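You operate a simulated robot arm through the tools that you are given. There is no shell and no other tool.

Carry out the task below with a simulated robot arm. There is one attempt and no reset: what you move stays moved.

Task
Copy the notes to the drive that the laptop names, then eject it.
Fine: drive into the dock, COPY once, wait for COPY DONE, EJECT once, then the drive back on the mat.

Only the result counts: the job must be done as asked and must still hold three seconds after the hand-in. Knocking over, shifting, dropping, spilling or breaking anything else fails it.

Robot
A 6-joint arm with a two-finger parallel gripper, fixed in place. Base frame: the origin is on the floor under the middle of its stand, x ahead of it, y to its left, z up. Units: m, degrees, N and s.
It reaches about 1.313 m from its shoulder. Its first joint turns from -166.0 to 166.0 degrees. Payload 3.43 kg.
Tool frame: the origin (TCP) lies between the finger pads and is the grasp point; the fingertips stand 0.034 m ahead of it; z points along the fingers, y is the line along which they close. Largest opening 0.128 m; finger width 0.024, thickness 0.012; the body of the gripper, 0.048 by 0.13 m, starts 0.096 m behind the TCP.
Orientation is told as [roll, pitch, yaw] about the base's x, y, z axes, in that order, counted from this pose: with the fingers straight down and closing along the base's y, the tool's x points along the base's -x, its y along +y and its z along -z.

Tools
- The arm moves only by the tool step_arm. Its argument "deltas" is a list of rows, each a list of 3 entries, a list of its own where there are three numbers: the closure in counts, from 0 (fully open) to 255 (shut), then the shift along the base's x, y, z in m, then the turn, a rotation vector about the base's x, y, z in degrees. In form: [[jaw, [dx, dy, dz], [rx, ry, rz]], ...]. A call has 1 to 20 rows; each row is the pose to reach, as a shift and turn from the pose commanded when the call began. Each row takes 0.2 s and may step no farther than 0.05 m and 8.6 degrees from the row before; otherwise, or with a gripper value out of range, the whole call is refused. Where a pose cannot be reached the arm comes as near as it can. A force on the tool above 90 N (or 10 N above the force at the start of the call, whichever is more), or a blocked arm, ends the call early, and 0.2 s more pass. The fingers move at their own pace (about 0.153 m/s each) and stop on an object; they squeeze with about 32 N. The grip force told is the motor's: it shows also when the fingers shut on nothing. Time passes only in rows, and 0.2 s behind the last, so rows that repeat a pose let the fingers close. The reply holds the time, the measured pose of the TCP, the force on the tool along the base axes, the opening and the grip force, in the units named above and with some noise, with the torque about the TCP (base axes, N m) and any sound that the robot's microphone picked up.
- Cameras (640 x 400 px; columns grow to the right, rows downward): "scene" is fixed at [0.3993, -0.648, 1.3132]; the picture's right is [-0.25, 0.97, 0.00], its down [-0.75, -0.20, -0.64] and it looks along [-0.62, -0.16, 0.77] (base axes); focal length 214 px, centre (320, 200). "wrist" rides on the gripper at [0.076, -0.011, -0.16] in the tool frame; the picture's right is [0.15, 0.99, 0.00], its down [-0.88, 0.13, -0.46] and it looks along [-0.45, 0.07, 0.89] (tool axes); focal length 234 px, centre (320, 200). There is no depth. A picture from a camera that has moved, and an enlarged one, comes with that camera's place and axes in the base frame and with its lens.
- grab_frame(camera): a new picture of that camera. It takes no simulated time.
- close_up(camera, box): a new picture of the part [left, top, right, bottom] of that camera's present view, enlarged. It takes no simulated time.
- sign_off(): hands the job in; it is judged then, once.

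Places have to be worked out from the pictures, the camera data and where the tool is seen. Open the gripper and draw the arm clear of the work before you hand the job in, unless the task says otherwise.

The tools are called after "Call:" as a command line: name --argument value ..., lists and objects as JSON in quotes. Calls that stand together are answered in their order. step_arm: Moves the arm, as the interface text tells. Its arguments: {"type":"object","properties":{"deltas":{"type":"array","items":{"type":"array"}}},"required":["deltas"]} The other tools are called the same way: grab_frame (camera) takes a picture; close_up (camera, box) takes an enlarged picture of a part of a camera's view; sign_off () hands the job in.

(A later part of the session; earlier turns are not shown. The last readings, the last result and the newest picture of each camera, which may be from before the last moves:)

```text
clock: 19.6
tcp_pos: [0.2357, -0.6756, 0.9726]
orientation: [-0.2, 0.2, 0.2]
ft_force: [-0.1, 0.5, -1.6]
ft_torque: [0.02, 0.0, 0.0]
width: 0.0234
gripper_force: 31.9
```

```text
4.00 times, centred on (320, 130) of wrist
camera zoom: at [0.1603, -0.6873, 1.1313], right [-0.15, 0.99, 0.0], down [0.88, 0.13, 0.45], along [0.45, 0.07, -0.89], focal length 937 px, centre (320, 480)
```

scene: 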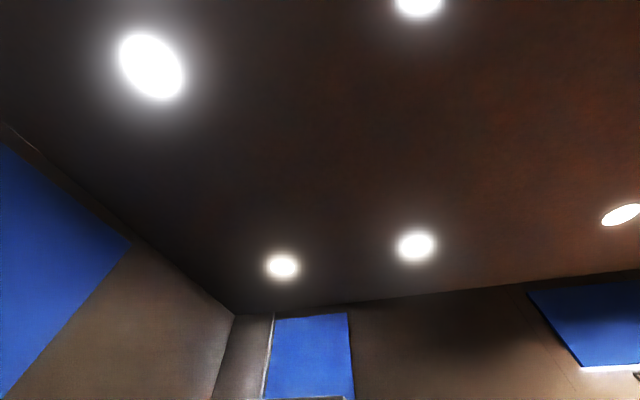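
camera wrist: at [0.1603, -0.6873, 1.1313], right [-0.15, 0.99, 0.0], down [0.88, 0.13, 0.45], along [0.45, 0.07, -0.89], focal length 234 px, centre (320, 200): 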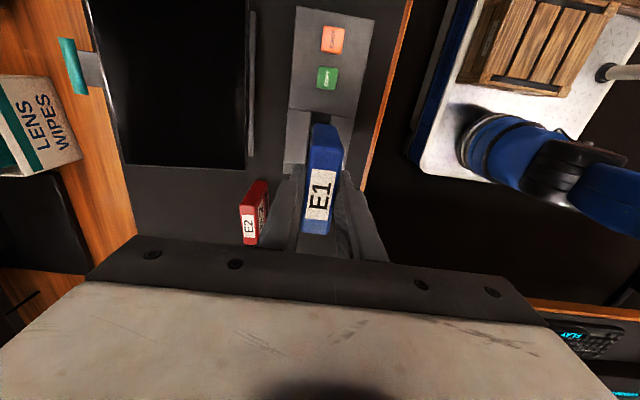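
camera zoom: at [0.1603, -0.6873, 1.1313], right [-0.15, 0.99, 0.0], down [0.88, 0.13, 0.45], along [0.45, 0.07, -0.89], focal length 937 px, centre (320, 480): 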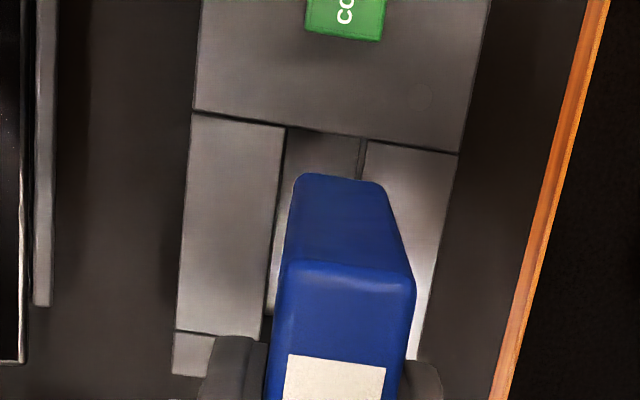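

Slot measured again: centre ≈ (0.2354, −0.6791), while the TCP is at (0.2363, −0.6763). I correct that and lower until the drive's bottom is about 6 mm above the rim.

Call:
step_arm --deltas '[[255, [-0.0009, -0.0029, -0.015], [0, 0, 0]], [255, [-0.0009, -0.0029, -0.035], [0, 0, 0]], [255, [-0.0009, -0.0029, -0.055], [0, 0, 0]], [255, [-0.0009, -0.0029, -0.071], [0, 0, 0]], [255, [-0.0009, -0.0029, -0.071], [0, 0, 0]], [255, [-0.0009, -0.0029, -0.071], [0, 0, 0]]]'

Call:
grab_frame --camera "wrist"

Call:
close_up --camera "wrist" --box '[256, 90, 384, 170]'

```text
clock: 21.0
tcp_pos: [0.2352, -0.6803, 0.8989]
orientation: [-0.1, 0.0, 0.2]
ft_force: [-0.1, 0.2, -0.8]
ft_torque: [0.01, 0.05, 0.02]
width: 0.0235
gripper_force: 31.7
```

```text
taken
camera wrist: at [0.1602, -0.6902, 1.0582], right [-0.15, 0.99, 0.0], down [0.88, 0.13, 0.45], along [0.45, 0.07, -0.89], focal length 234 px, centre (320, 200)
```

wrist: 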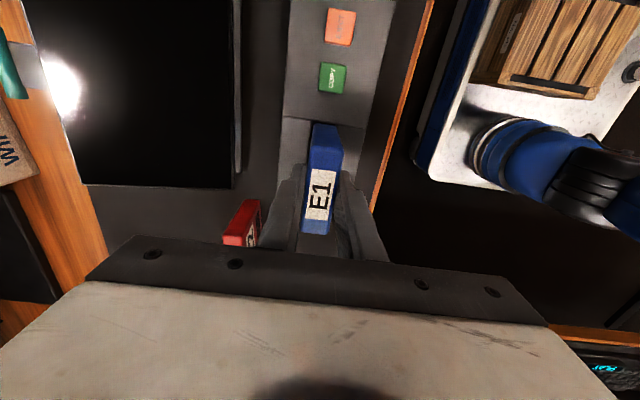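

```text
5.00 times, centred on (320, 130) of wrist
camera zoom: at [0.1602, -0.6902, 1.0582], right [-0.15, 0.99, 0.0], down [0.88, 0.13, 0.45], along [0.45, 0.07, -0.89], focal length 1171 px, centre (320, 550)
```

zoom: 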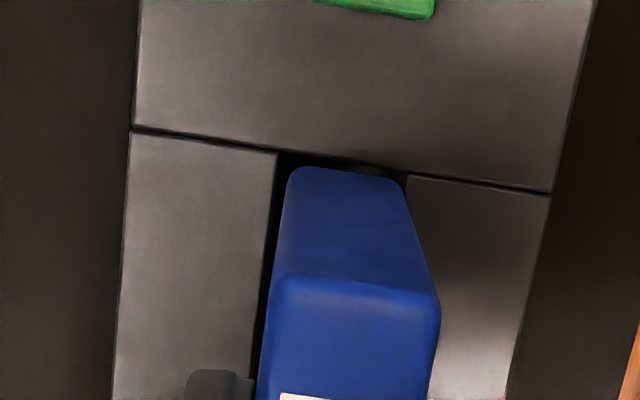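

Just above the rim the drive sits about 1.2 mm too far toward +y in the slot (gap left 2.3 mm, right ~0), while x gaps look even. I shift y by −1.2 mm and lower gently 15 mm.

Call:
step_arm --deltas '[[255, [0, -0.0012, 0], [0, 0, 0]], [255, [0, -0.0012, -0.003], [0, 0, 0]], [255, [0, -0.0012, -0.006], [0, 0, 0]], [255, [0, -0.0012, -0.009], [0, 0, 0]], [255, [0, -0.0012, -0.009], [0, 0, 0]]]'

Call:
close_up --camera "wrist" --box '[256, 90, 384, 170]'

```text
clock: 22.2
tcp_pos: [0.2353, -0.6807, 0.8926]
orientation: [-0.3, 0.1, 0.2]
ft_force: [1.4, -2.9, 26.1]
ft_torque: [-0.15, 0.9, 0.07]
width: 0.0237
gripper_force: 32.1
```

```text
5.00 times, centred on (320, 130) of wrist
camera zoom: at [0.1596, -0.6914, 1.0515], right [-0.15, 0.99, 0.0], down [0.88, 0.14, 0.45], along [0.45, 0.06, -0.89], focal length 1171 px, centre (320, 550)
```

zoom: 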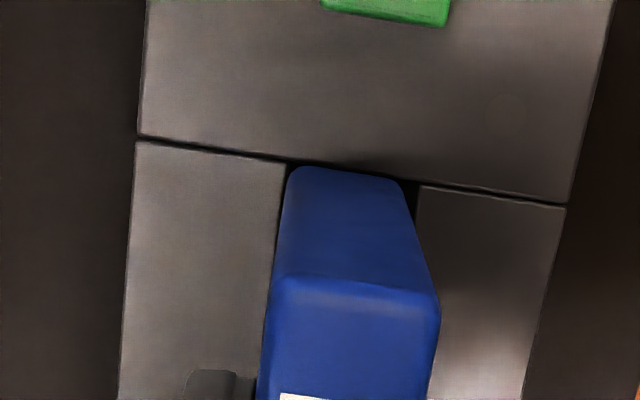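

Contact: 26 N upward with torque τy ≈ +0.9, meaning the drive's −x end rests on the −x rim. I lift 5 mm, shift +1 mm in x and +0.4 mm in y, and try again gently.

Call:
step_arm --deltas '[[255, [0, 0, 0.004], [0, 0, 0]], [255, [0.001, 0.0004, 0.005], [0, 0, 0]], [255, [0.001, 0.0004, 0.005], [0, 0, 0]], [255, [0.001, 0.0004, 0.003], [0, 0, 0]], [255, [0.001, 0.0004, 0.001], [0, 0, 0]], [255, [0.001, 0.0004, -0.001], [0, 0, 0]], [255, [0.001, 0.0004, -0.001], [0, 0, 0]]]'

Call:
close_up --camera "wrist" --box '[256, 90, 384, 170]'

```text
clock: 23.8
tcp_pos: [0.2353, -0.6808, 0.8905]
orientation: [-0.2, 0.1, 0.2]
ft_force: [0.3, -0.2, -1.3]
ft_torque: [-0.01, -0.05, 0.0]
width: 0.0234
gripper_force: 31.9
```

```text
5.00 times, centred on (320, 130) of wrist
camera zoom: at [0.1603, -0.692, 1.0477], right [-0.15, 0.99, 0.0], down [0.88, 0.13, 0.45], along [0.45, 0.07, -0.89], focal length 1171 px, centre (320, 550)
```

zoom: 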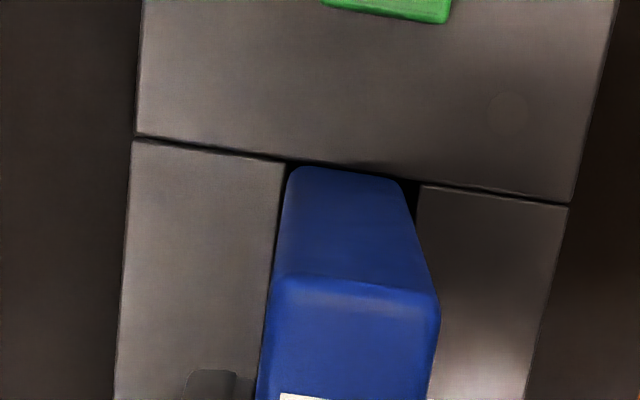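

No contact force now, and the drive's bottom is at about z 0.798, below the rim, so it has entered the slot. I lower it further in small steps.

Call:
step_arm --deltas '[[255, [0, 0, -0.003], [0, 0, 0]], [255, [0, 0, -0.006], [0, 0, 0]], [255, [0, 0, -0.009], [0, 0, 0]], [255, [0, 0, -0.012], [0, 0, 0]], [255, [0, 0, -0.012], [0, 0, 0]]]'

Call:
close_up --camera "wrist" --box '[256, 90, 384, 170]'

```text
clock: 25.0
tcp_pos: [0.2355, -0.6801, 0.8763]
orientation: [-0.1, 0.0, 0.1]
ft_force: [-0.5, 0.4, -1.1]
ft_torque: [-0.02, 0.0, -0.02]
width: 0.0236
gripper_force: 31.9
```

```text
5.00 times, centred on (320, 130) of wrist
camera zoom: at [0.1605, -0.6918, 1.0356], right [-0.15, 0.99, 0.0], down [0.88, 0.13, 0.45], along [0.45, 0.07, -0.89], focal length 1171 px, centre (320, 550)
```

zoom: 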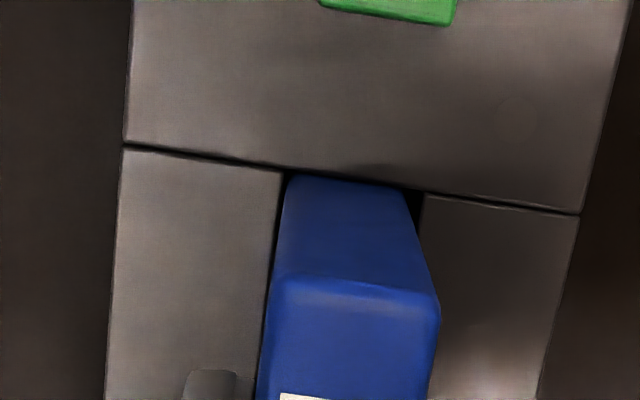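

The drive slides in freely (no force), its bottom is now about 19 mm below the rim. I keep lowering carefully until I feel the floor.

Call:
step_arm --deltas '[[255, [0, 0, -0.003], [0, 0, 0]], [255, [0, 0, -0.006], [0, 0, 0]], [255, [0, 0, -0.009], [0, 0, 0]], [255, [0, 0, -0.009], [0, 0, 0]]]'

Call:
close_up --camera "wrist" --box '[240, 90, 400, 190]'

```text
clock: 26.0
tcp_pos: [0.2361, -0.681, 0.8674]
orientation: [0.0, 0.1, 0.2]
ft_force: [0.5, 0.7, -1.0]
ft_torque: [0.07, 0.04, 0.0]
width: 0.0233
gripper_force: 32.2
```

```text
4.00 times, centred on (320, 140) of wrist
camera zoom: at [0.161, -0.6922, 1.0267], right [-0.15, 0.99, 0.0], down [0.88, 0.13, 0.45], along [0.45, 0.07, -0.89], focal length 937 px, centre (320, 440)
```

zoom: 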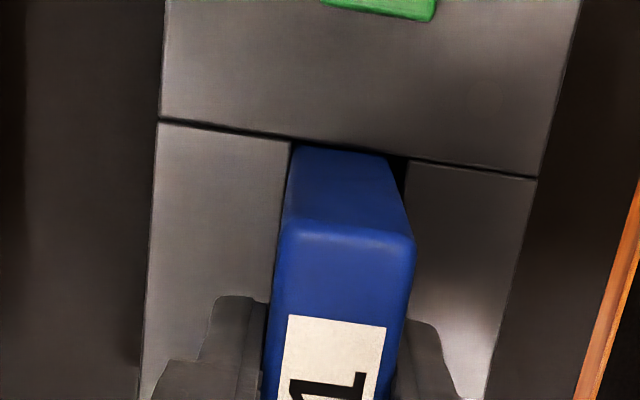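

Still free at bottom z ≈ 0.777; fingertips remain about 28 mm above the rim. I continue down in 2–3 mm steps.

Call:
step_arm --deltas '[[255, [0, 0, -0.002], [0, 0, 0]], [255, [0, 0, -0.004], [0, 0, 0]], [255, [0, 0, -0.006], [0, 0, 0]], [255, [0, 0, -0.006], [0, 0, 0]]]'

```text
clock: 27.0
tcp_pos: [0.2363, -0.6819, 0.8619]
orientation: [-0.2, 0.0, 0.2]
ft_force: [-0.1, 2.4, -1.4]
ft_torque: [0.19, 0.03, -0.11]
width: 0.0234
gripper_force: 31.8
```

A slight +y side force (2.4 N) shows the drive lightly touching the −y wall. I ease +0.8 mm in y and go on down.

Call:
step_arm --deltas '[[255, [0, 0.0008, 0], [0, 0, 0]], [255, [0, 0.0008, -0.002], [0, 0, 0]], [255, [0, 0.0008, -0.004], [0, 0, 0]], [255, [0, 0.0008, -0.005], [0, 0, 0]], [255, [0, 0.0008, -0.005], [0, 0, 0]]]'

Call:
close_up --camera "wrist" --box '[240, 90, 400, 190]'

```text
clock: 28.2
tcp_pos: [0.2361, -0.6791, 0.8579]
orientation: [-0.1, 0.1, 0.2]
ft_force: [-1.5, -0.7, 5.1]
ft_torque: [0.01, -0.13, 0.0]
width: 0.0234
gripper_force: 31.7
```

```text
4.00 times, centred on (320, 140) of wrist
camera zoom: at [0.1614, -0.6912, 1.0168], right [-0.15, 0.99, 0.0], down [0.88, 0.13, 0.45], along [0.45, 0.07, -0.89], focal length 937 px, centre (320, 440)
```

zoom: 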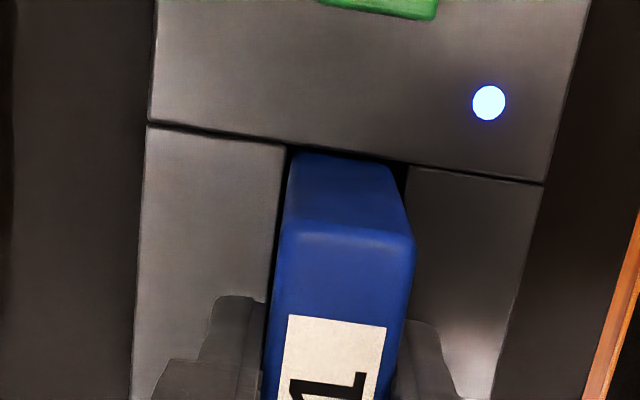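

The dock's indicator lit and the force shows the drive resting on the slot floor. I open the fingers and rise straight up.

Call:
step_arm --deltas '[[255, [0, 0, -0.0005], [0, 0, 0]], [150, [0, 0, 0], [0, 0, 0]], [110, [0, 0, 0], [0, 0, 0]], [110, [0, 0, 0], [0, 0, 0]], [110, [0, 0, 0.02], [0, 0, 0]], [110, [0, 0, 0.05], [0, 0, 0]], [110, [0, 0, 0.09], [0, 0, 0]], [110, [0, 0, 0.12], [0, 0, 0]], [110, [0, 0, 0.12], [0, 0, 0]]]'

Call:
grab_frame --camera "wrist"

Call:
close_up --camera "wrist" --box '[240, 0, 400, 100]'

Call:
close_up --camera "wrist" --box '[240, 100, 400, 200]'

```text
clock: 30.2
tcp_pos: [0.2347, -0.6793, 0.9788]
orientation: [-0.1, 0.1, 0.3]
ft_force: [-0.2, -0.6, -0.1]
ft_torque: [-0.02, 0.03, 0.0]
width: 0.0728
gripper_force: 0.0
```

```text
taken
camera wrist: at [0.16, -0.6908, 1.1366], right [-0.15, 0.99, 0.0], down [0.88, 0.13, 0.45], along [0.45, 0.07, -0.89], focal length 234 px, centre (320, 200)
```

wrist: 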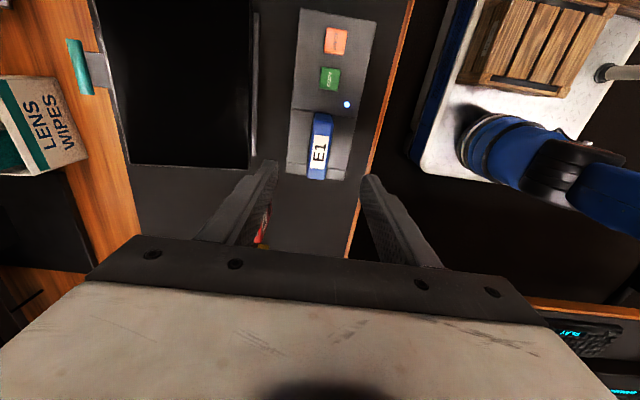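

```text
4.00 times, centred on (320, 50) of wrist
camera zoom: at [0.16, -0.6908, 1.1366], right [-0.15, 0.99, 0.0], down [0.88, 0.13, 0.45], along [0.45, 0.07, -0.89], focal length 937 px, centre (320, 800)
```

zoom: 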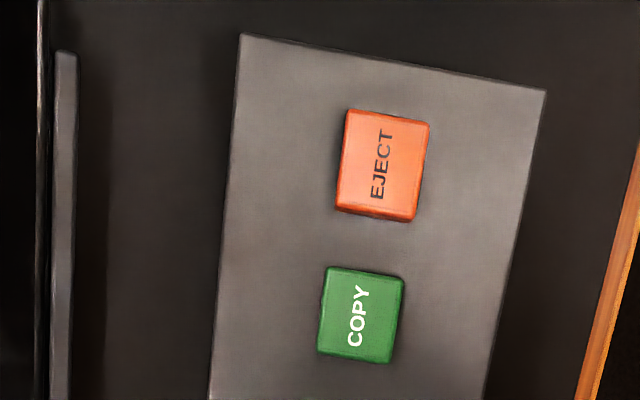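

```text
4.00 times, centred on (320, 150) of wrist
camera zoom: at [0.16, -0.6908, 1.1366], right [-0.15, 0.99, 0.0], down [0.88, 0.13, 0.45], along [0.45, 0.07, -0.89], focal length 937 px, centre (320, 400)
```

zoom: 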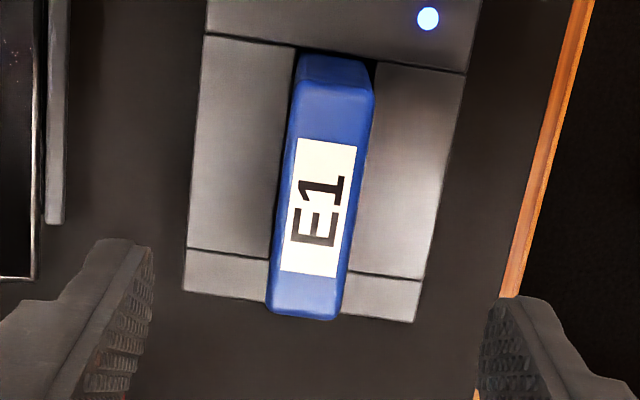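

E1 sits in the slot with the indicator lit. Before pressing COPY I tilt the wrist to look at the laptop's screen and confirm its state.

Call:
step_arm --deltas '[[110, [0.01, 0.02, 0.02], [-3.5, 7, 0]], [110, [0.02, 0.04, 0.04], [-7, 14, 0]], [110, [0.03, 0.06, 0.06], [-10.5, 21, 0]], [110, [0.04, 0.08, 0.08], [-14, 28, 0]], [110, [0.05, 0.1, 0.1], [-17.5, 35, 0]], [110, [0.05, 0.1, 0.1], [-21, 42, 0]], [110, [0.05, 0.1, 0.1], [-21, 42, 0]]]'

Call:
grab_frame --camera "wrist"

```text
clock: 31.8
tcp_pos: [0.2858, -0.5804, 1.0754]
orientation: [-25.7, 41.0, -9.5]
ft_force: [0.4, -1.1, 0.6]
ft_torque: [-0.01, 0.02, -0.02]
width: 0.0728
gripper_force: 0.1
```

```text
taken
camera wrist: at [0.336, -0.5296, 1.2374], right [-0.24, 0.94, -0.23], down [0.94, 0.16, -0.31], along [-0.26, -0.29, -0.92], focal length 234 px, centre (320, 200)
```

wrist: 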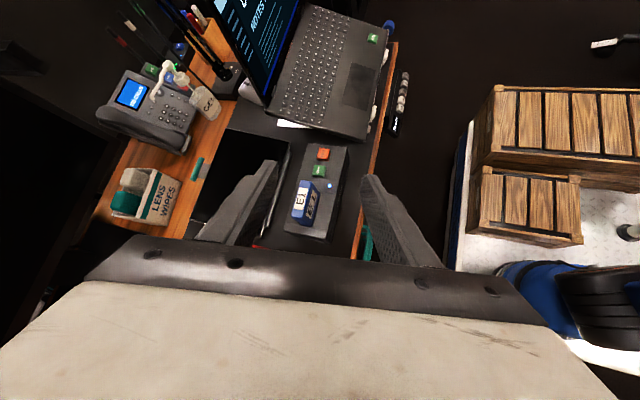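

The laptop is at the top edge; I tilt a bit further (more about y) to bring the whole screen into view.

Call:
step_arm --deltas '[[110, [0.0, 0.02, 0.01], [-3, 7, 0]], [110, [0.0, 0.04, 0.02], [-5, 14, 0]], [110, [0.0, 0.05, 0.03], [-7, 20, 0]], [110, [0.0, 0.05, 0.03], [-7, 20, 0]]]'

Call:
close_up --camera "wrist" --box '[180, 0, 420, 150]'

```text
clock: 32.8
tcp_pos: [0.2863, -0.5312, 1.1079]
orientation: [-45.1, 58.2, -24.4]
ft_force: [0.2, -0.2, -0.2]
ft_torque: [0.01, -0.01, -0.02]
width: 0.0727
gripper_force: 0.1
```

```text
2.67 times, centred on (300, 75) of wrist
camera zoom: at [0.3868, -0.4612, 1.2344], right [-0.32, 0.92, -0.24], down [0.77, 0.1, -0.63], along [-0.55, -0.39, -0.74], focal length 624 px, centre (373, 533)
```

zoom: 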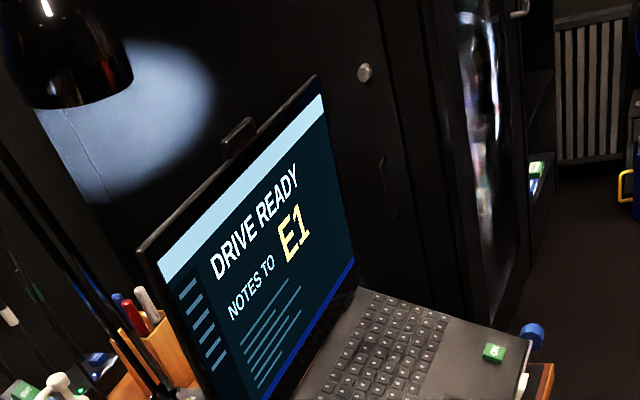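

The screen now says "DRIVE READY / NOTES TO E1". I turn back upright and move above the COPY button (≈ 0.1555, −0.6787), closing the fingers.

Call:
step_arm --deltas '[[110, [0, -0.01, 0], [2, -6, 0]], [110, [0, -0.03, -0.02], [4.5, -13, 0]], [110, [0, -0.05, -0.03], [7, -20, 0]], [110, [0, -0.05, -0.03], [7, -20, 0]]]'

Call:
step_arm --deltas '[[150, [-0.02, -0.015, -0.01], [3.5, -7, 0]], [180, [-0.04, -0.03, -0.02], [7, -14, 0]], [210, [-0.06, -0.045, -0.035], [10.5, -21, 0]], [255, [-0.085, -0.06, -0.055], [14, -28, 0]], [255, [-0.105, -0.08, -0.08], [17.5, -35, 0]], [255, [-0.1305, -0.0987, -0.105], [21, -42, 0]], [255, [-0.1305, -0.0987, -0.125], [21, -42, 0]], [255, [-0.1305, -0.0987, -0.125], [21, -42, 0]], [255, [-0.1305, -0.0987, -0.125], [21, -42, 0]]]'

Call:
grab_frame --camera "wrist"

Call:
close_up --camera "wrist" --box '[240, 110, 400, 210]'

```text
clock: 33.8
tcp_pos: [0.2854, -0.5789, 1.0771]
orientation: [-25.6, 40.9, -9.6]
ft_force: [0.2, -0.3, 0.8]
ft_torque: [-0.05, 0.01, 0.0]
width: 0.0729
gripper_force: 0.1
```

```text
clock: 35.8
tcp_pos: [0.1549, -0.681, 0.9519]
orientation: [-0.2, 0.1, 0.2]
ft_force: [0.4, 0.0, -0.2]
ft_torque: [0.01, 0.04, 0.0]
width: 0.0
gripper_force: 31.9
```

```text
taken
camera wrist: at [0.0798, -0.6907, 1.11], right [-0.15, 0.99, 0.0], down [0.88, 0.13, 0.45], along [0.45, 0.07, -0.89], focal length 234 px, centre (320, 200)
```

wrist: 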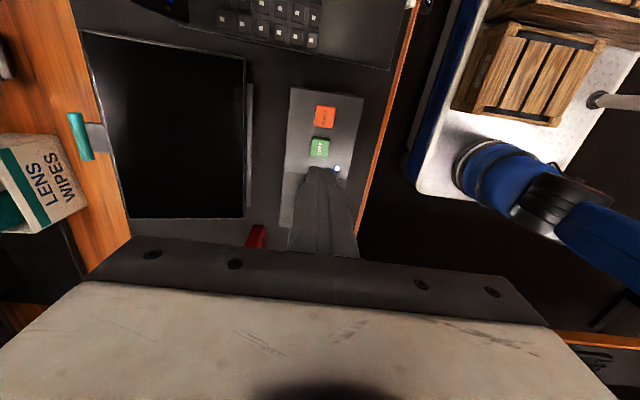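

```text
4.00 times, centred on (320, 160) of wrist
camera zoom: at [0.0798, -0.6907, 1.11], right [-0.15, 0.99, 0.0], down [0.88, 0.13, 0.45], along [0.45, 0.07, -0.89], focal length 937 px, centre (320, 360)
```

zoom: 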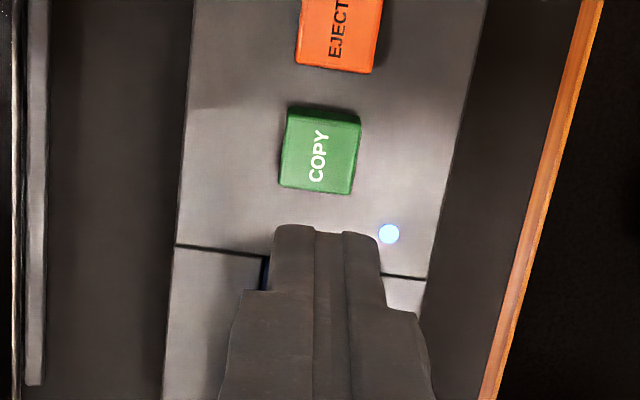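

TCP is right above COPY (0.1558, −0.6797 vs button 0.1555, −0.679). I lower with closed fingers to about 8 mm above the button top.

Call:
step_arm --deltas '[[255, [0, 0.0005, -0.03], [0, 0, 0]], [255, [0, 0.0005, -0.06], [0, 0, 0]], [255, [0, 0.0005, -0.08], [0, 0, 0]], [255, [0, 0.0005, -0.09], [0, 0, 0]], [255, [0, 0.0005, -0.09], [0, 0, 0]]]'

Call:
grab_frame --camera "wrist"

Call:
close_up --camera "wrist" --box '[240, 110, 400, 210]'

```text
clock: 37.0
tcp_pos: [0.1546, -0.678, 0.8618]
orientation: [0.0, 0.1, 0.1]
ft_force: [-0.5, 0.6, 0.0]
ft_torque: [-0.03, -0.04, 0.06]
width: 0.0
gripper_force: 32.0
```

```text
taken
camera wrist: at [0.0799, -0.6892, 1.02], right [-0.15, 0.99, 0.0], down [0.88, 0.13, 0.45], along [0.45, 0.07, -0.89], focal length 234 px, centre (320, 200)
```

wrist: 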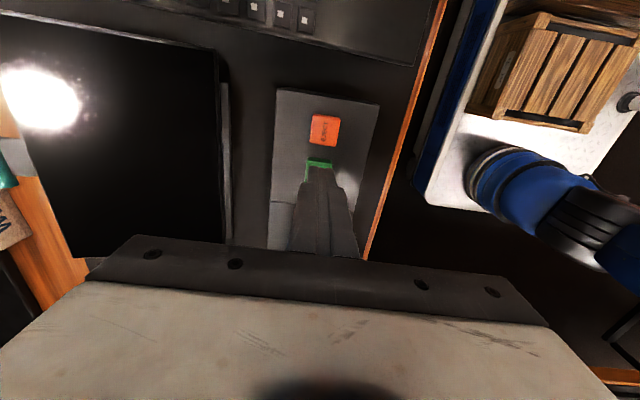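

```text
4.00 times, centred on (320, 160) of wrist
camera zoom: at [0.0799, -0.6892, 1.02], right [-0.15, 0.99, 0.0], down [0.88, 0.13, 0.45], along [0.45, 0.07, -0.89], focal length 937 px, centre (320, 360)
```

zoom: 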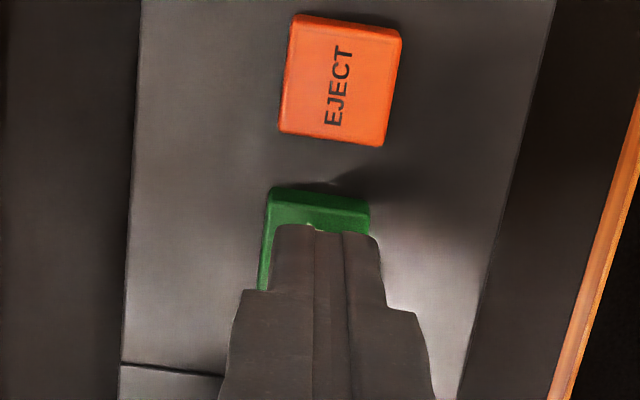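

Fingertips cover COPY and EJECT stays clear. I press down in 1–2 mm steps, watching the force and any sound.

Call:
step_arm --deltas '[[255, [0, 0, -0.002], [0, 0, 0]], [255, [0, 0, -0.004], [0, 0, 0]], [255, [0, 0, -0.006], [0, 0, 0]], [255, [0, 0, -0.008], [0, 0, 0]]]'

```text
clock: 38.0
tcp_pos: [0.1548, -0.6791, 0.8535]
orientation: [0.0, 0.1, 0.2]
ft_force: [0.8, -0.4, 0.3]
ft_torque: [0.03, 0.0, 0.0]
width: 0.0001
gripper_force: 32.6
```

No contact yet (tip ≈ 0.819). I continue down a few millimetres.

Call:
step_arm --deltas '[[255, [0, 0, -0.001], [0, 0, 0]], [255, [0, 0, -0.002], [0, 0, 0]], [255, [0, 0, -0.003], [0, 0, 0]]]'

Call:
close_up --camera "wrist" --box '[240, 110, 400, 210]'

```text
clock: 38.8
tcp_pos: [0.1548, -0.6778, 0.8516]
orientation: [-0.1, 0.1, 0.2]
ft_force: [-0.8, -0.1, -0.1]
ft_torque: [-0.02, 0.0, 0.01]
width: 0.0003
gripper_force: 31.5
```

```text
4.00 times, centred on (320, 160) of wrist
camera zoom: at [0.08, -0.6893, 1.0101], right [-0.15, 0.99, 0.0], down [0.88, 0.13, 0.45], along [0.45, 0.07, -0.89], focal length 937 px, centre (320, 360)
```

zoom: 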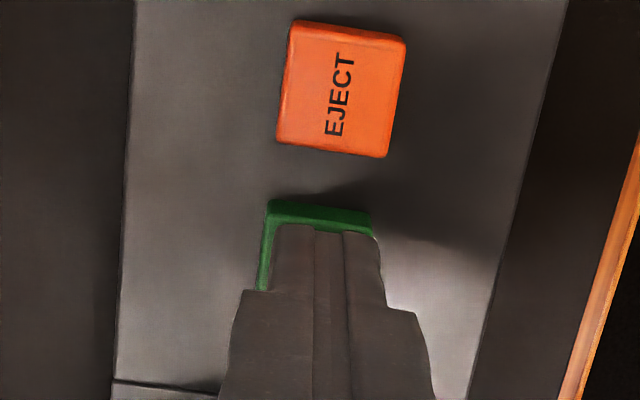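

Still no force at tip ≈ 0.816; the button top must be slightly lower. I go down another 3 mm.

Call:
step_arm --deltas '[[255, [0, 0, -0.001], [0, 0, 0]], [255, [0, 0, -0.002], [0, 0, 0]], [255, [0, 0, -0.003], [0, 0, 0]]]'

Call:
close_up --camera "wrist" --box '[240, 110, 400, 210]'

```text
clock: 39.6
tcp_pos: [0.1561, -0.6788, 0.8485]
orientation: [-0.1, 0.2, 0.2]
ft_force: [-0.6, -0.6, 1.9]
ft_torque: [-0.02, 0.05, -0.03]
width: 0.0002
gripper_force: 31.6
```

```text
4.00 times, centred on (320, 160) of wrist
camera zoom: at [0.0806, -0.69, 1.0069], right [-0.15, 0.99, 0.0], down [0.88, 0.13, 0.45], along [0.45, 0.07, -0.89], focal length 937 px, centre (320, 360)
```

zoom: 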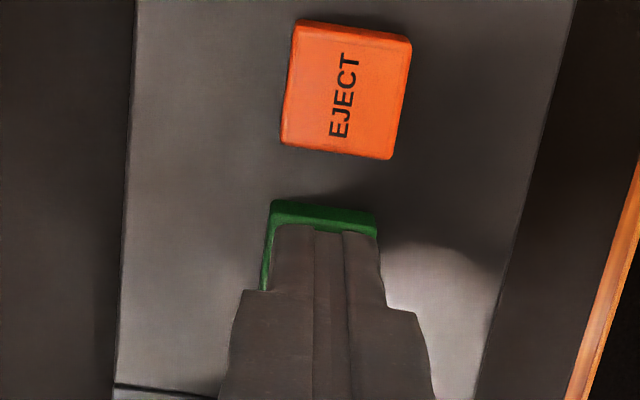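

First contact (about 2 N) at tip ≈ 0.813. I press down further in 1 mm steps.

Call:
step_arm --deltas '[[255, [0, 0, -0.001], [0, 0, 0]], [255, [0, 0, -0.002], [0, 0, 0]]]'

Call:
close_up --camera "wrist" --box '[240, 110, 400, 210]'

```text
clock: 40.2
tcp_pos: [0.1566, -0.6793, 0.8461]
orientation: [-0.1, 0.2, 0.1]
ft_force: [0.2, 0.8, 2.2]
ft_torque: [0.0, 0.0, -0.02]
width: 0.0
gripper_force: 31.8
heard: click
```

```text
4.00 times, centred on (320, 160) of wrist
camera zoom: at [0.0808, -0.6899, 1.0049], right [-0.15, 0.99, 0.0], down [0.88, 0.13, 0.45], along [0.45, 0.07, -0.89], focal length 937 px, centre (320, 360)
```

zoom: 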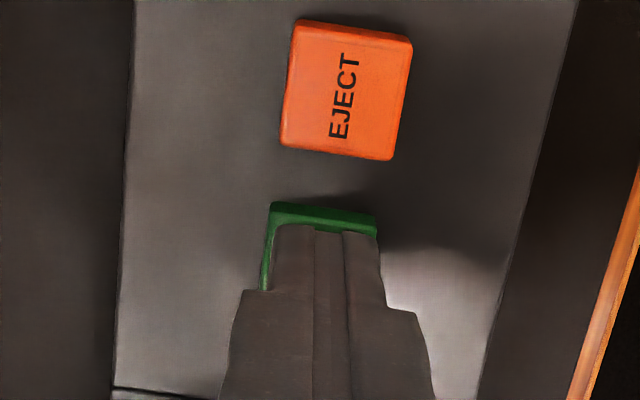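

I heard the click: COPY was pressed once. I rise straight up off the button, then tilt to watch the laptop.

Call:
step_arm --deltas '[[255, [0, 0, 0.01], [0, 0, 0]], [255, [0, 0, 0.04], [0, 0, 0]], [255, [0, 0, 0.08], [0, 0, 0]], [255, [0, 0, 0.105], [0, 0, 0]]]'

Call:
step_arm --deltas '[[255, [0.02, 0.015, 0.02], [-3.5, 7, 0]], [255, [0.045, 0.03, 0.045], [-7, 14, 0]], [255, [0.07, 0.045, 0.07], [-10.5, 21, 0]], [255, [0.09, 0.065, 0.095], [-14, 28, 0]], [255, [0.11, 0.085, 0.115], [-17.5, 35, 0]], [255, [0.1305, 0.0987, 0.125], [-21, 42, 0]], [255, [0.1305, 0.0987, 0.125], [-21, 42, 0]]]'

Call:
step_arm --deltas '[[255, [0, 0.02, 0.01], [-3, 7, 0]], [255, [0, 0.04, 0.02], [-5, 14, 0]], [255, [0, 0.05, 0.03], [-7, 20, 0]], [255, [0, 0.05, 0.03], [-7, 20, 0]]]'

Call:
close_up --camera "wrist" --box '[180, 0, 420, 150]'

```text
clock: 41.2
tcp_pos: [0.1552, -0.679, 0.9534]
orientation: [-0.2, 0.1, 0.2]
ft_force: [0.0, -0.6, 0.4]
ft_torque: [0.0, 0.0, -0.01]
width: 0.0
gripper_force: 31.5
```

```text
clock: 42.8
tcp_pos: [0.2846, -0.5803, 1.0783]
orientation: [-25.7, 41.0, -9.5]
ft_force: [-0.1, -0.1, -0.7]
ft_torque: [-0.03, -0.03, 0.01]
width: 0.0
gripper_force: 32.4
```

```text
clock: 43.8
tcp_pos: [0.287, -0.5297, 1.1064]
orientation: [-45.0, 58.4, -24.5]
ft_force: [-0.5, 1.1, 0.1]
ft_torque: [0.02, 0.01, -0.01]
width: 0.0001
gripper_force: 31.6
```

```text
2.67 times, centred on (300, 75) of wrist
camera zoom: at [0.3876, -0.4599, 1.2337], right [-0.32, 0.92, -0.24], down [0.77, 0.1, -0.63], along [-0.55, -0.39, -0.74], focal length 624 px, centre (373, 533)
```

zoom: 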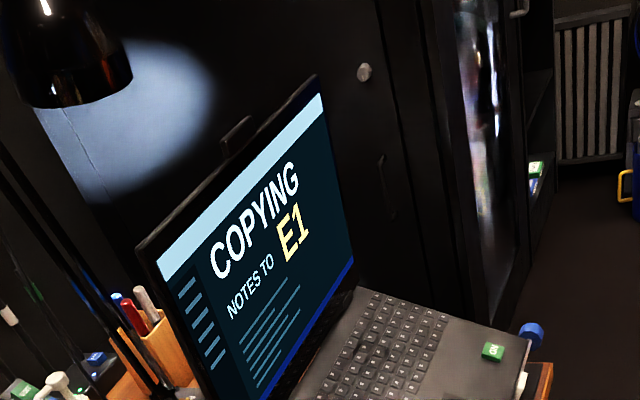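

The screen says "COPYING / NOTES TO E1". I wait in place and look again.

Call:
step_arm --deltas '[[255, [0, 0, 0], [0, 0, 0]], [255, [0, 0, 0], [0, 0, 0]], [255, [0, 0, 0], [0, 0, 0]], [255, [0, 0, 0], [0, 0, 0]], [255, [0, 0, 0], [0, 0, 0]], [255, [0, 0, 0], [0, 0, 0]], [255, [0, 0, 0], [0, 0, 0]], [255, [0, 0, 0], [0, 0, 0]], [255, [0, 0, 0], [0, 0, 0]], [255, [0, 0, 0], [0, 0, 0]], [255, [0, 0, 0], [0, 0, 0]], [255, [0, 0, 0], [0, 0, 0]], [255, [0, 0, 0], [0, 0, 0]], [255, [0, 0, 0], [0, 0, 0]], [255, [0, 0, 0], [0, 0, 0]]]'

Call:
close_up --camera "wrist" --box '[180, 0, 420, 150]'

```text
clock: 47.0
tcp_pos: [0.2866, -0.5294, 1.107]
orientation: [-44.9, 58.4, -24.4]
ft_force: [0.0, -0.2, 0.1]
ft_torque: [0.0, 0.01, -0.03]
width: 0.0002
gripper_force: 32.2
```

```text
2.67 times, centred on (300, 75) of wrist
camera zoom: at [0.3875, -0.46, 1.2338], right [-0.32, 0.92, -0.24], down [0.77, 0.1, -0.63], along [-0.55, -0.39, -0.74], focal length 624 px, centre (373, 533)
```

zoom: 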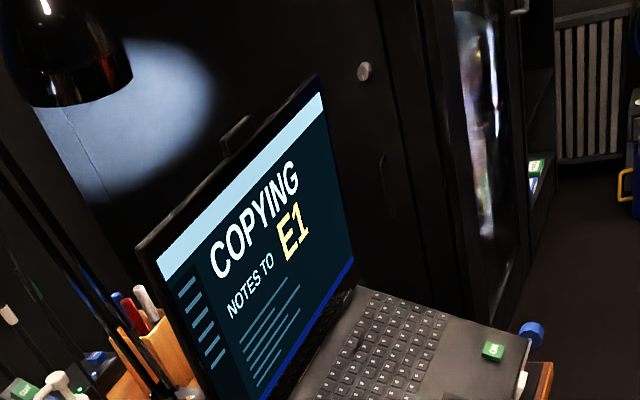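

Still "COPYING". I wait 4 more seconds and look again.

Call:
step_arm --deltas '[[255, [0, 0, 0], [0, 0, 0]], [255, [0, 0, 0], [0, 0, 0]], [255, [0, 0, 0], [0, 0, 0]], [255, [0, 0, 0], [0, 0, 0]], [255, [0, 0, 0], [0, 0, 0]], [255, [0, 0, 0], [0, 0, 0]], [255, [0, 0, 0], [0, 0, 0]], [255, [0, 0, 0], [0, 0, 0]], [255, [0, 0, 0], [0, 0, 0]], [255, [0, 0, 0], [0, 0, 0]], [255, [0, 0, 0], [0, 0, 0]], [255, [0, 0, 0], [0, 0, 0]], [255, [0, 0, 0], [0, 0, 0]], [255, [0, 0, 0], [0, 0, 0]], [255, [0, 0, 0], [0, 0, 0]], [255, [0, 0, 0], [0, 0, 0]], [255, [0, 0, 0], [0, 0, 0]], [255, [0, 0, 0], [0, 0, 0]], [255, [0, 0, 0], [0, 0, 0]], [255, [0, 0, 0], [0, 0, 0]]]'

Call:
close_up --camera "wrist" --box '[180, 0, 420, 150]'

```text
clock: 51.2
tcp_pos: [0.2859, -0.5303, 1.1069]
orientation: [-44.9, 58.3, -24.3]
ft_force: [-0.3, 0.3, -0.2]
ft_torque: [-0.01, 0.01, -0.02]
width: 0.0
gripper_force: 32.9
```

```text
2.67 times, centred on (300, 75) of wrist
camera zoom: at [0.3875, -0.46, 1.2338], right [-0.32, 0.92, -0.24], down [0.77, 0.1, -0.63], along [-0.55, -0.39, -0.74], focal length 624 px, centre (373, 533)
```

zoom: 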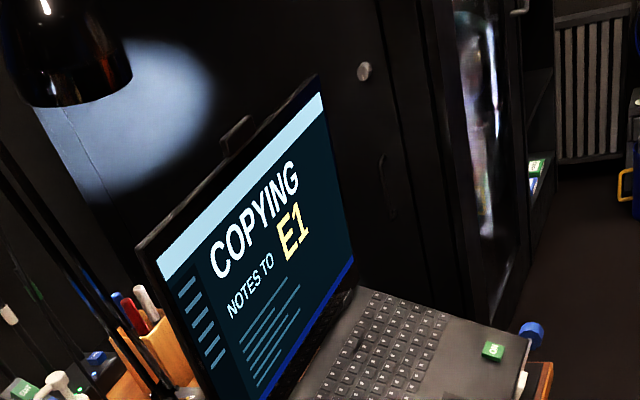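

Still copying after 11 s. I keep waiting.

Call:
step_arm --deltas '[[255, [0, 0, 0], [0, 0, 0]], [255, [0, 0, 0], [0, 0, 0]], [255, [0, 0, 0], [0, 0, 0]], [255, [0, 0, 0], [0, 0, 0]], [255, [0, 0, 0], [0, 0, 0]], [255, [0, 0, 0], [0, 0, 0]], [255, [0, 0, 0], [0, 0, 0]], [255, [0, 0, 0], [0, 0, 0]], [255, [0, 0, 0], [0, 0, 0]], [255, [0, 0, 0], [0, 0, 0]], [255, [0, 0, 0], [0, 0, 0]], [255, [0, 0, 0], [0, 0, 0]], [255, [0, 0, 0], [0, 0, 0]], [255, [0, 0, 0], [0, 0, 0]], [255, [0, 0, 0], [0, 0, 0]], [255, [0, 0, 0], [0, 0, 0]], [255, [0, 0, 0], [0, 0, 0]], [255, [0, 0, 0], [0, 0, 0]], [255, [0, 0, 0], [0, 0, 0]], [255, [0, 0, 0], [0, 0, 0]]]'

Call:
close_up --camera "wrist" --box '[180, 0, 420, 150]'

```text
clock: 55.4
tcp_pos: [0.2866, -0.5307, 1.1066]
orientation: [-44.9, 58.3, -24.3]
ft_force: [0.3, 0.2, 0.3]
ft_torque: [-0.01, -0.01, -0.03]
width: 0.0001
gripper_force: 32.3
```

```text
2.67 times, centred on (300, 75) of wrist
camera zoom: at [0.3875, -0.46, 1.2338], right [-0.32, 0.92, -0.24], down [0.77, 0.1, -0.63], along [-0.55, -0.39, -0.74], focal length 624 px, centre (373, 533)
```

zoom: 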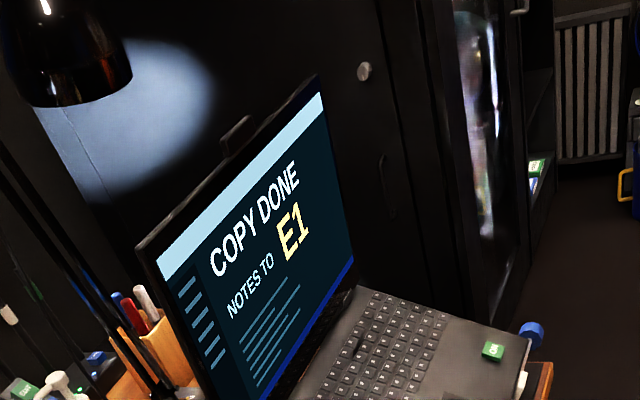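

"COPY DONE / NOTES TO E1" is shown. I turn back upright and move above the EJECT button (≈ 0.1176, −0.679).

Call:
step_arm --deltas '[[255, [0, -0.01, 0], [2, -6, 0]], [255, [0, -0.03, -0.02], [4.5, -13, 0]], [255, [0, -0.05, -0.03], [7, -20, 0]], [255, [0, -0.05, -0.03], [7, -20, 0]]]'

Call:
step_arm --deltas '[[255, [-0.025, -0.015, -0.01], [3.5, -7, 0]], [255, [-0.055, -0.03, -0.02], [7, -14, 0]], [255, [-0.085, -0.045, -0.035], [10.5, -21, 0]], [255, [-0.11, -0.06, -0.055], [14, -28, 0]], [255, [-0.14, -0.08, -0.08], [17.5, -35, 0]], [255, [-0.168, -0.0987, -0.105], [21, -42, 0]], [255, [-0.168, -0.0987, -0.125], [21, -42, 0]], [255, [-0.168, -0.0987, -0.125], [21, -42, 0]], [255, [-0.168, -0.0987, -0.125], [21, -42, 0]]]'

Call:
grab_frame --camera "wrist"

Call:
close_up --camera "wrist" --box '[240, 110, 400, 210]'

```text
clock: 56.4
tcp_pos: [0.2857, -0.5795, 1.0762]
orientation: [-25.6, 40.9, -9.5]
ft_force: [0.8, -0.1, 0.3]
ft_torque: [-0.01, 0.0, -0.02]
width: 0.0
gripper_force: 31.7
```

```text
clock: 58.4
tcp_pos: [0.1178, -0.6773, 0.9516]
orientation: [-0.1, 0.1, 0.2]
ft_force: [-0.5, -0.4, -0.4]
ft_torque: [0.01, -0.02, 0.02]
width: 0.0001
gripper_force: 31.7
```

```text
taken
camera wrist: at [0.0433, -0.6885, 1.11], right [-0.15, 0.99, 0.0], down [0.88, 0.13, 0.45], along [0.45, 0.07, -0.89], focal length 234 px, centre (320, 200)
```

wrist: 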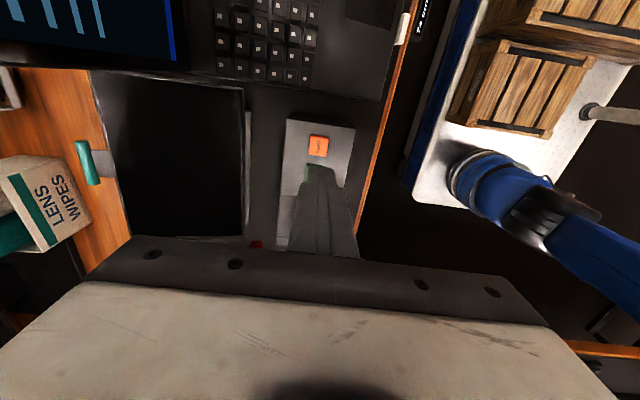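

```text
4.00 times, centred on (320, 160) of wrist
camera zoom: at [0.0433, -0.6885, 1.11], right [-0.15, 0.99, 0.0], down [0.88, 0.13, 0.45], along [0.45, 0.07, -0.89], focal length 937 px, centre (320, 360)
```

zoom: 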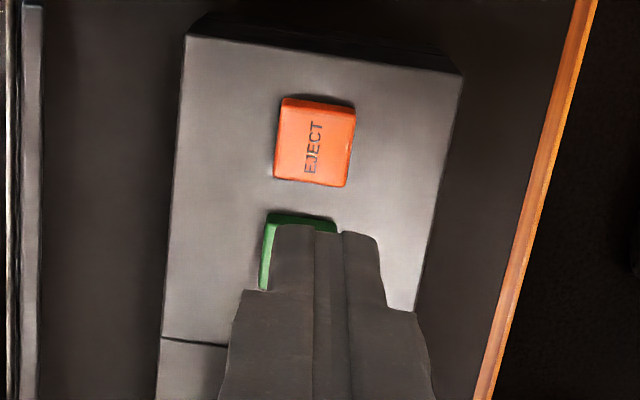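

EJECT centre is at (0.1171, −0.6789); the TCP is at (0.1193, −0.6775), so I correct −2.2/−1.4 mm and lower to just above the button.

Call:
step_arm --deltas '[[255, [-0.0022, -0.0014, -0.02], [0, 0, 0]], [255, [-0.0022, -0.0014, -0.05], [0, 0, 0]], [255, [-0.0022, -0.0014, -0.08], [0, 0, 0]], [255, [-0.0022, -0.0014, -0.096], [0, 0, 0]], [255, [-0.0022, -0.0014, -0.096], [0, 0, 0]]]'

Call:
grab_frame --camera "wrist"

Call:
close_up --camera "wrist" --box '[240, 110, 400, 210]'

```text
clock: 59.6
tcp_pos: [0.1154, -0.6812, 0.8554]
orientation: [-0.2, 0.1, 0.2]
ft_force: [-0.6, -0.3, 0.2]
ft_torque: [0.04, 0.0, 0.0]
width: 0.0
gripper_force: 31.8
```

```text
taken
camera wrist: at [0.0409, -0.6911, 1.0141], right [-0.15, 0.99, 0.0], down [0.88, 0.13, 0.45], along [0.45, 0.07, -0.89], focal length 234 px, centre (320, 200)
```

wrist: 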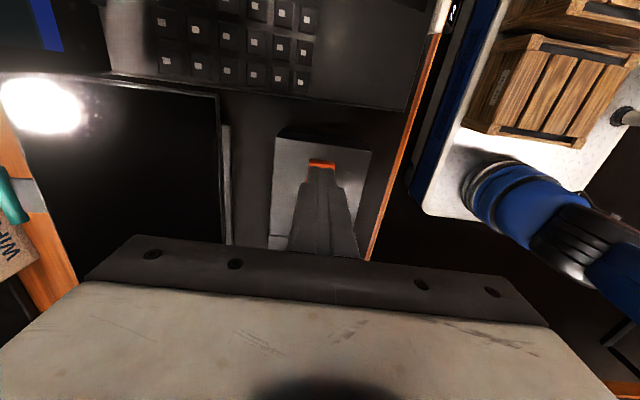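

```text
4.00 times, centred on (320, 160) of wrist
camera zoom: at [0.0409, -0.6911, 1.0141], right [-0.15, 0.99, 0.0], down [0.88, 0.13, 0.45], along [0.45, 0.07, -0.89], focal length 937 px, centre (320, 360)
```

zoom: 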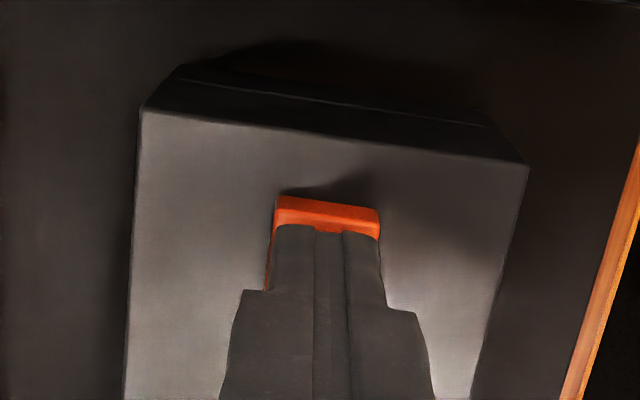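

Fingertips are centred on EJECT at tip ≈ 0.820. I press down slowly until the click.

Call:
step_arm --deltas '[[255, [0, 0, -0.002], [0, 0, 0]], [255, [0, 0, -0.004], [0, 0, 0]], [255, [0, 0, -0.006], [0, 0, 0]], [255, [0, 0, -0.007], [0, 0, 0]]]'

```text
clock: 60.6
tcp_pos: [0.1147, -0.6793, 0.8472]
orientation: [-0.1, 0.1, 0.2]
ft_force: [0.4, -1.6, 2.1]
ft_torque: [-0.02, -0.01, 0.0]
width: 0.0001
gripper_force: 32.1
```

Contact (2 N) but no click yet; I press another 2 mm in small steps.

Call:
step_arm --deltas '[[255, [0, 0, -0.001], [0, 0, 0]], [255, [0, 0, -0.002], [0, 0, 0]]]'

```text
clock: 61.2
tcp_pos: [0.1158, -0.679, 0.845]
orientation: [-0.1, 0.2, 0.1]
ft_force: [0.0, 0.0, 1.7]
ft_torque: [-0.05, -0.01, 0.03]
width: 0.0
gripper_force: 31.6
heard: click
```

The EJECT click was heard once. I rise straight up and look at the dock and the drive.

Call:
step_arm --deltas '[[255, [0, 0, 0.01], [0, 0, 0]], [255, [0, 0, 0.04], [0, 0, 0]], [255, [0, 0, 0.08], [0, 0, 0]], [255, [0, 0, 0.115], [0, 0, 0]], [255, [0, 0, 0.135], [0, 0, 0]]]'

Call:
step_arm --deltas '[[200, [0.03, 0, 0], [0, 0, 0]], [150, [0.06, 0, 0], [0, 0, 0]], [110, [0.09, 0, 0], [0, 0, 0]], [110, [0.12, 0, 0], [0, 0, 0]], [110, [0.12, 0, 0], [0, 0, 0]], [110, [0.12, 0, 0], [0, 0, 0]]]'

Call:
grab_frame --camera "wrist"

Call:
close_up --camera "wrist" --box '[240, 80, 400, 180]'

```text
clock: 62.4
tcp_pos: [0.1158, -0.6789, 0.9824]
orientation: [-0.1, 0.1, 0.2]
ft_force: [0.5, -0.4, -0.6]
ft_torque: [0.0, -0.02, 0.0]
width: 0.0
gripper_force: 31.7
```

```text
clock: 63.8
tcp_pos: [0.2353, -0.6806, 0.9815]
orientation: [-0.1, 0.1, 0.1]
ft_force: [-0.1, 0.0, 0.3]
ft_torque: [0.02, -0.02, -0.03]
width: 0.0724
gripper_force: 0.0
```

```text
taken
camera wrist: at [0.16, -0.6914, 1.1398], right [-0.15, 0.99, 0.0], down [0.88, 0.13, 0.45], along [0.45, 0.07, -0.89], focal length 234 px, centre (320, 200)
```

wrist: 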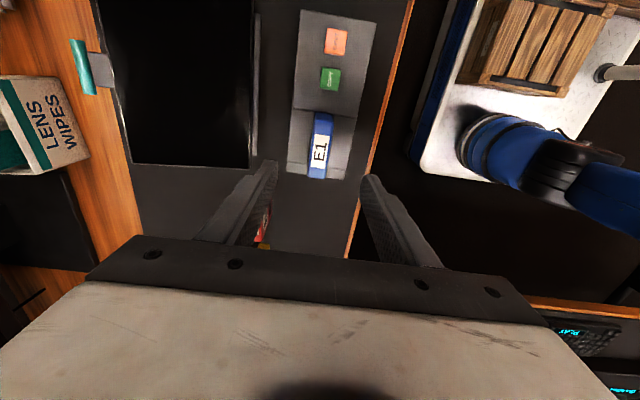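

```text
4.00 times, centred on (320, 130) of wrist
camera zoom: at [0.16, -0.6914, 1.1398], right [-0.15, 0.99, 0.0], down [0.88, 0.13, 0.45], along [0.45, 0.07, -0.89], focal length 937 px, centre (320, 480)
```

zoom: 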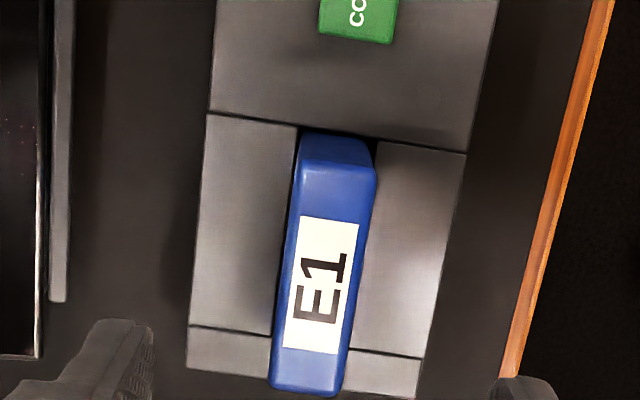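

The dock's indicator went off. I check the laptop once more to be sure the drive may be removed.

Call:
step_arm --deltas '[[110, [0.01, 0.02, 0.02], [-3.5, 7, 0]], [110, [0.02, 0.04, 0.04], [-7, 14, 0]], [110, [0.03, 0.06, 0.06], [-10.5, 21, 0]], [110, [0.04, 0.08, 0.08], [-14, 28, 0]], [110, [0.05, 0.1, 0.1], [-17.5, 35, 0]], [110, [0.05, 0.1, 0.1], [-21, 42, 0]], [110, [0.05, 0.1, 0.1], [-21, 42, 0]]]'

Call:
step_arm --deltas '[[110, [0, 0.02, 0.01], [-3, 7, 0]], [110, [0, 0.04, 0.02], [-5, 14, 0]], [110, [0, 0.05, 0.03], [-7, 20, 0]], [110, [0, 0.05, 0.03], [-7, 20, 0]]]'

Call:
close_up --camera "wrist" --box '[180, 0, 420, 150]'

```text
clock: 65.4
tcp_pos: [0.2877, -0.5796, 1.0797]
orientation: [-25.7, 41.0, -9.5]
ft_force: [-0.2, 1.5, 0.1]
ft_torque: [-0.01, -0.01, 0.0]
width: 0.0729
gripper_force: 0.0
```

```text
clock: 66.4
tcp_pos: [0.286, -0.5307, 1.1107]
orientation: [-45.0, 58.3, -24.5]
ft_force: [0.9, 0.2, 0.0]
ft_torque: [0.0, 0.02, -0.02]
width: 0.0727
gripper_force: 0.0
```

```text
2.67 times, centred on (300, 75) of wrist
camera zoom: at [0.3873, -0.4602, 1.2372], right [-0.32, 0.92, -0.24], down [0.77, 0.1, -0.63], along [-0.55, -0.39, -0.74], focal length 624 px, centre (373, 533)
```

zoom: 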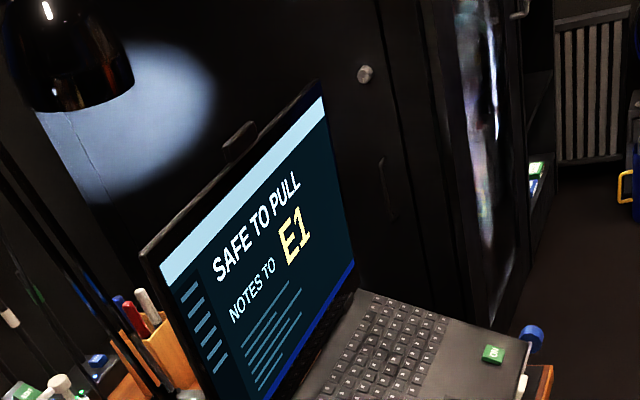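

The laptop says "SAFE TO PULL". I return above the slot with open fingers.

Call:
step_arm --deltas '[[110, [0, -0.01, 0], [2, -6, 0]], [110, [0, -0.03, -0.02], [4.5, -13, 0]], [110, [0, -0.05, -0.03], [7, -20, 0]], [110, [0, -0.05, -0.03], [7, -20, 0]]]'

Call:
step_arm --deltas '[[110, [-0.005, -0.015, -0.01], [3.5, -7, 0]], [110, [-0.01, -0.03, -0.02], [7, -14, 0]], [110, [-0.02, -0.05, -0.04], [10.5, -21, 0]], [110, [-0.03, -0.07, -0.06], [14, -28, 0]], [110, [-0.04, -0.085, -0.08], [17.5, -35, 0]], [110, [-0.05, -0.1, -0.1], [21, -42, 0]], [110, [-0.05, -0.1, -0.1], [21, -42, 0]], [110, [-0.05, -0.1, -0.1], [21, -42, 0]]]'

Call:
grab_frame --camera "wrist"

Call:
close_up --camera "wrist" --box '[240, 100, 400, 200]'

```text
clock: 67.4
tcp_pos: [0.2854, -0.5789, 1.0813]
orientation: [-25.6, 41.0, -9.6]
ft_force: [0.7, 0.4, 0.6]
ft_torque: [0.0, 0.02, 0.01]
width: 0.0729
gripper_force: 0.0
```

```text
clock: 69.2
tcp_pos: [0.2341, -0.6807, 0.9795]
orientation: [-0.2, 0.1, 0.3]
ft_force: [0.4, 0.2, -0.3]
ft_torque: [0.01, 0.01, -0.01]
width: 0.0729
gripper_force: 0.1
```

```text
taken
camera wrist: at [0.1589, -0.6912, 1.1389], right [-0.15, 0.99, 0.0], down [0.88, 0.13, 0.45], along [0.45, 0.07, -0.89], focal length 234 px, centre (320, 200)
```

wrist: 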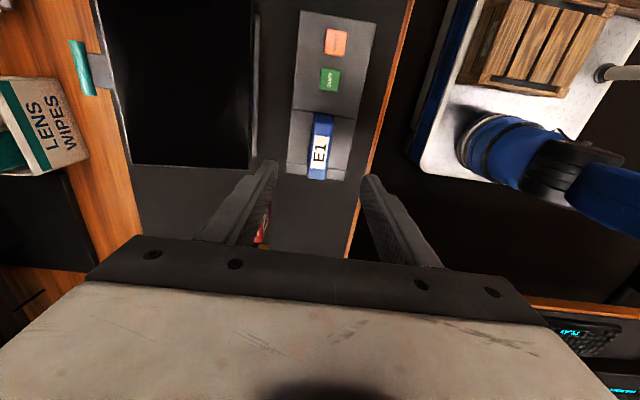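

```text
4.00 times, centred on (320, 150) of wrist
camera zoom: at [0.1589, -0.6912, 1.1389], right [-0.15, 0.99, 0.0], down [0.88, 0.13, 0.45], along [0.45, 0.07, -0.89], focal length 937 px, centre (320, 400)
```

zoom: 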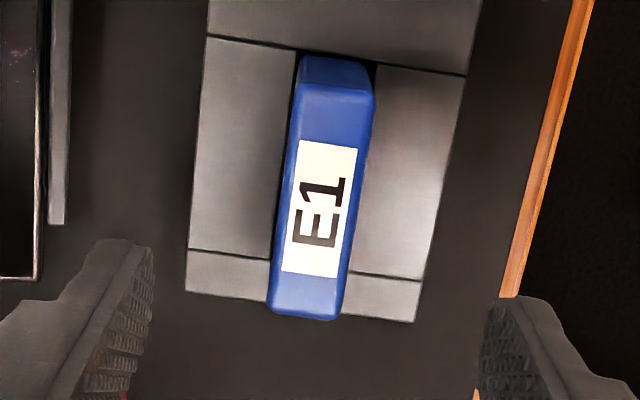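

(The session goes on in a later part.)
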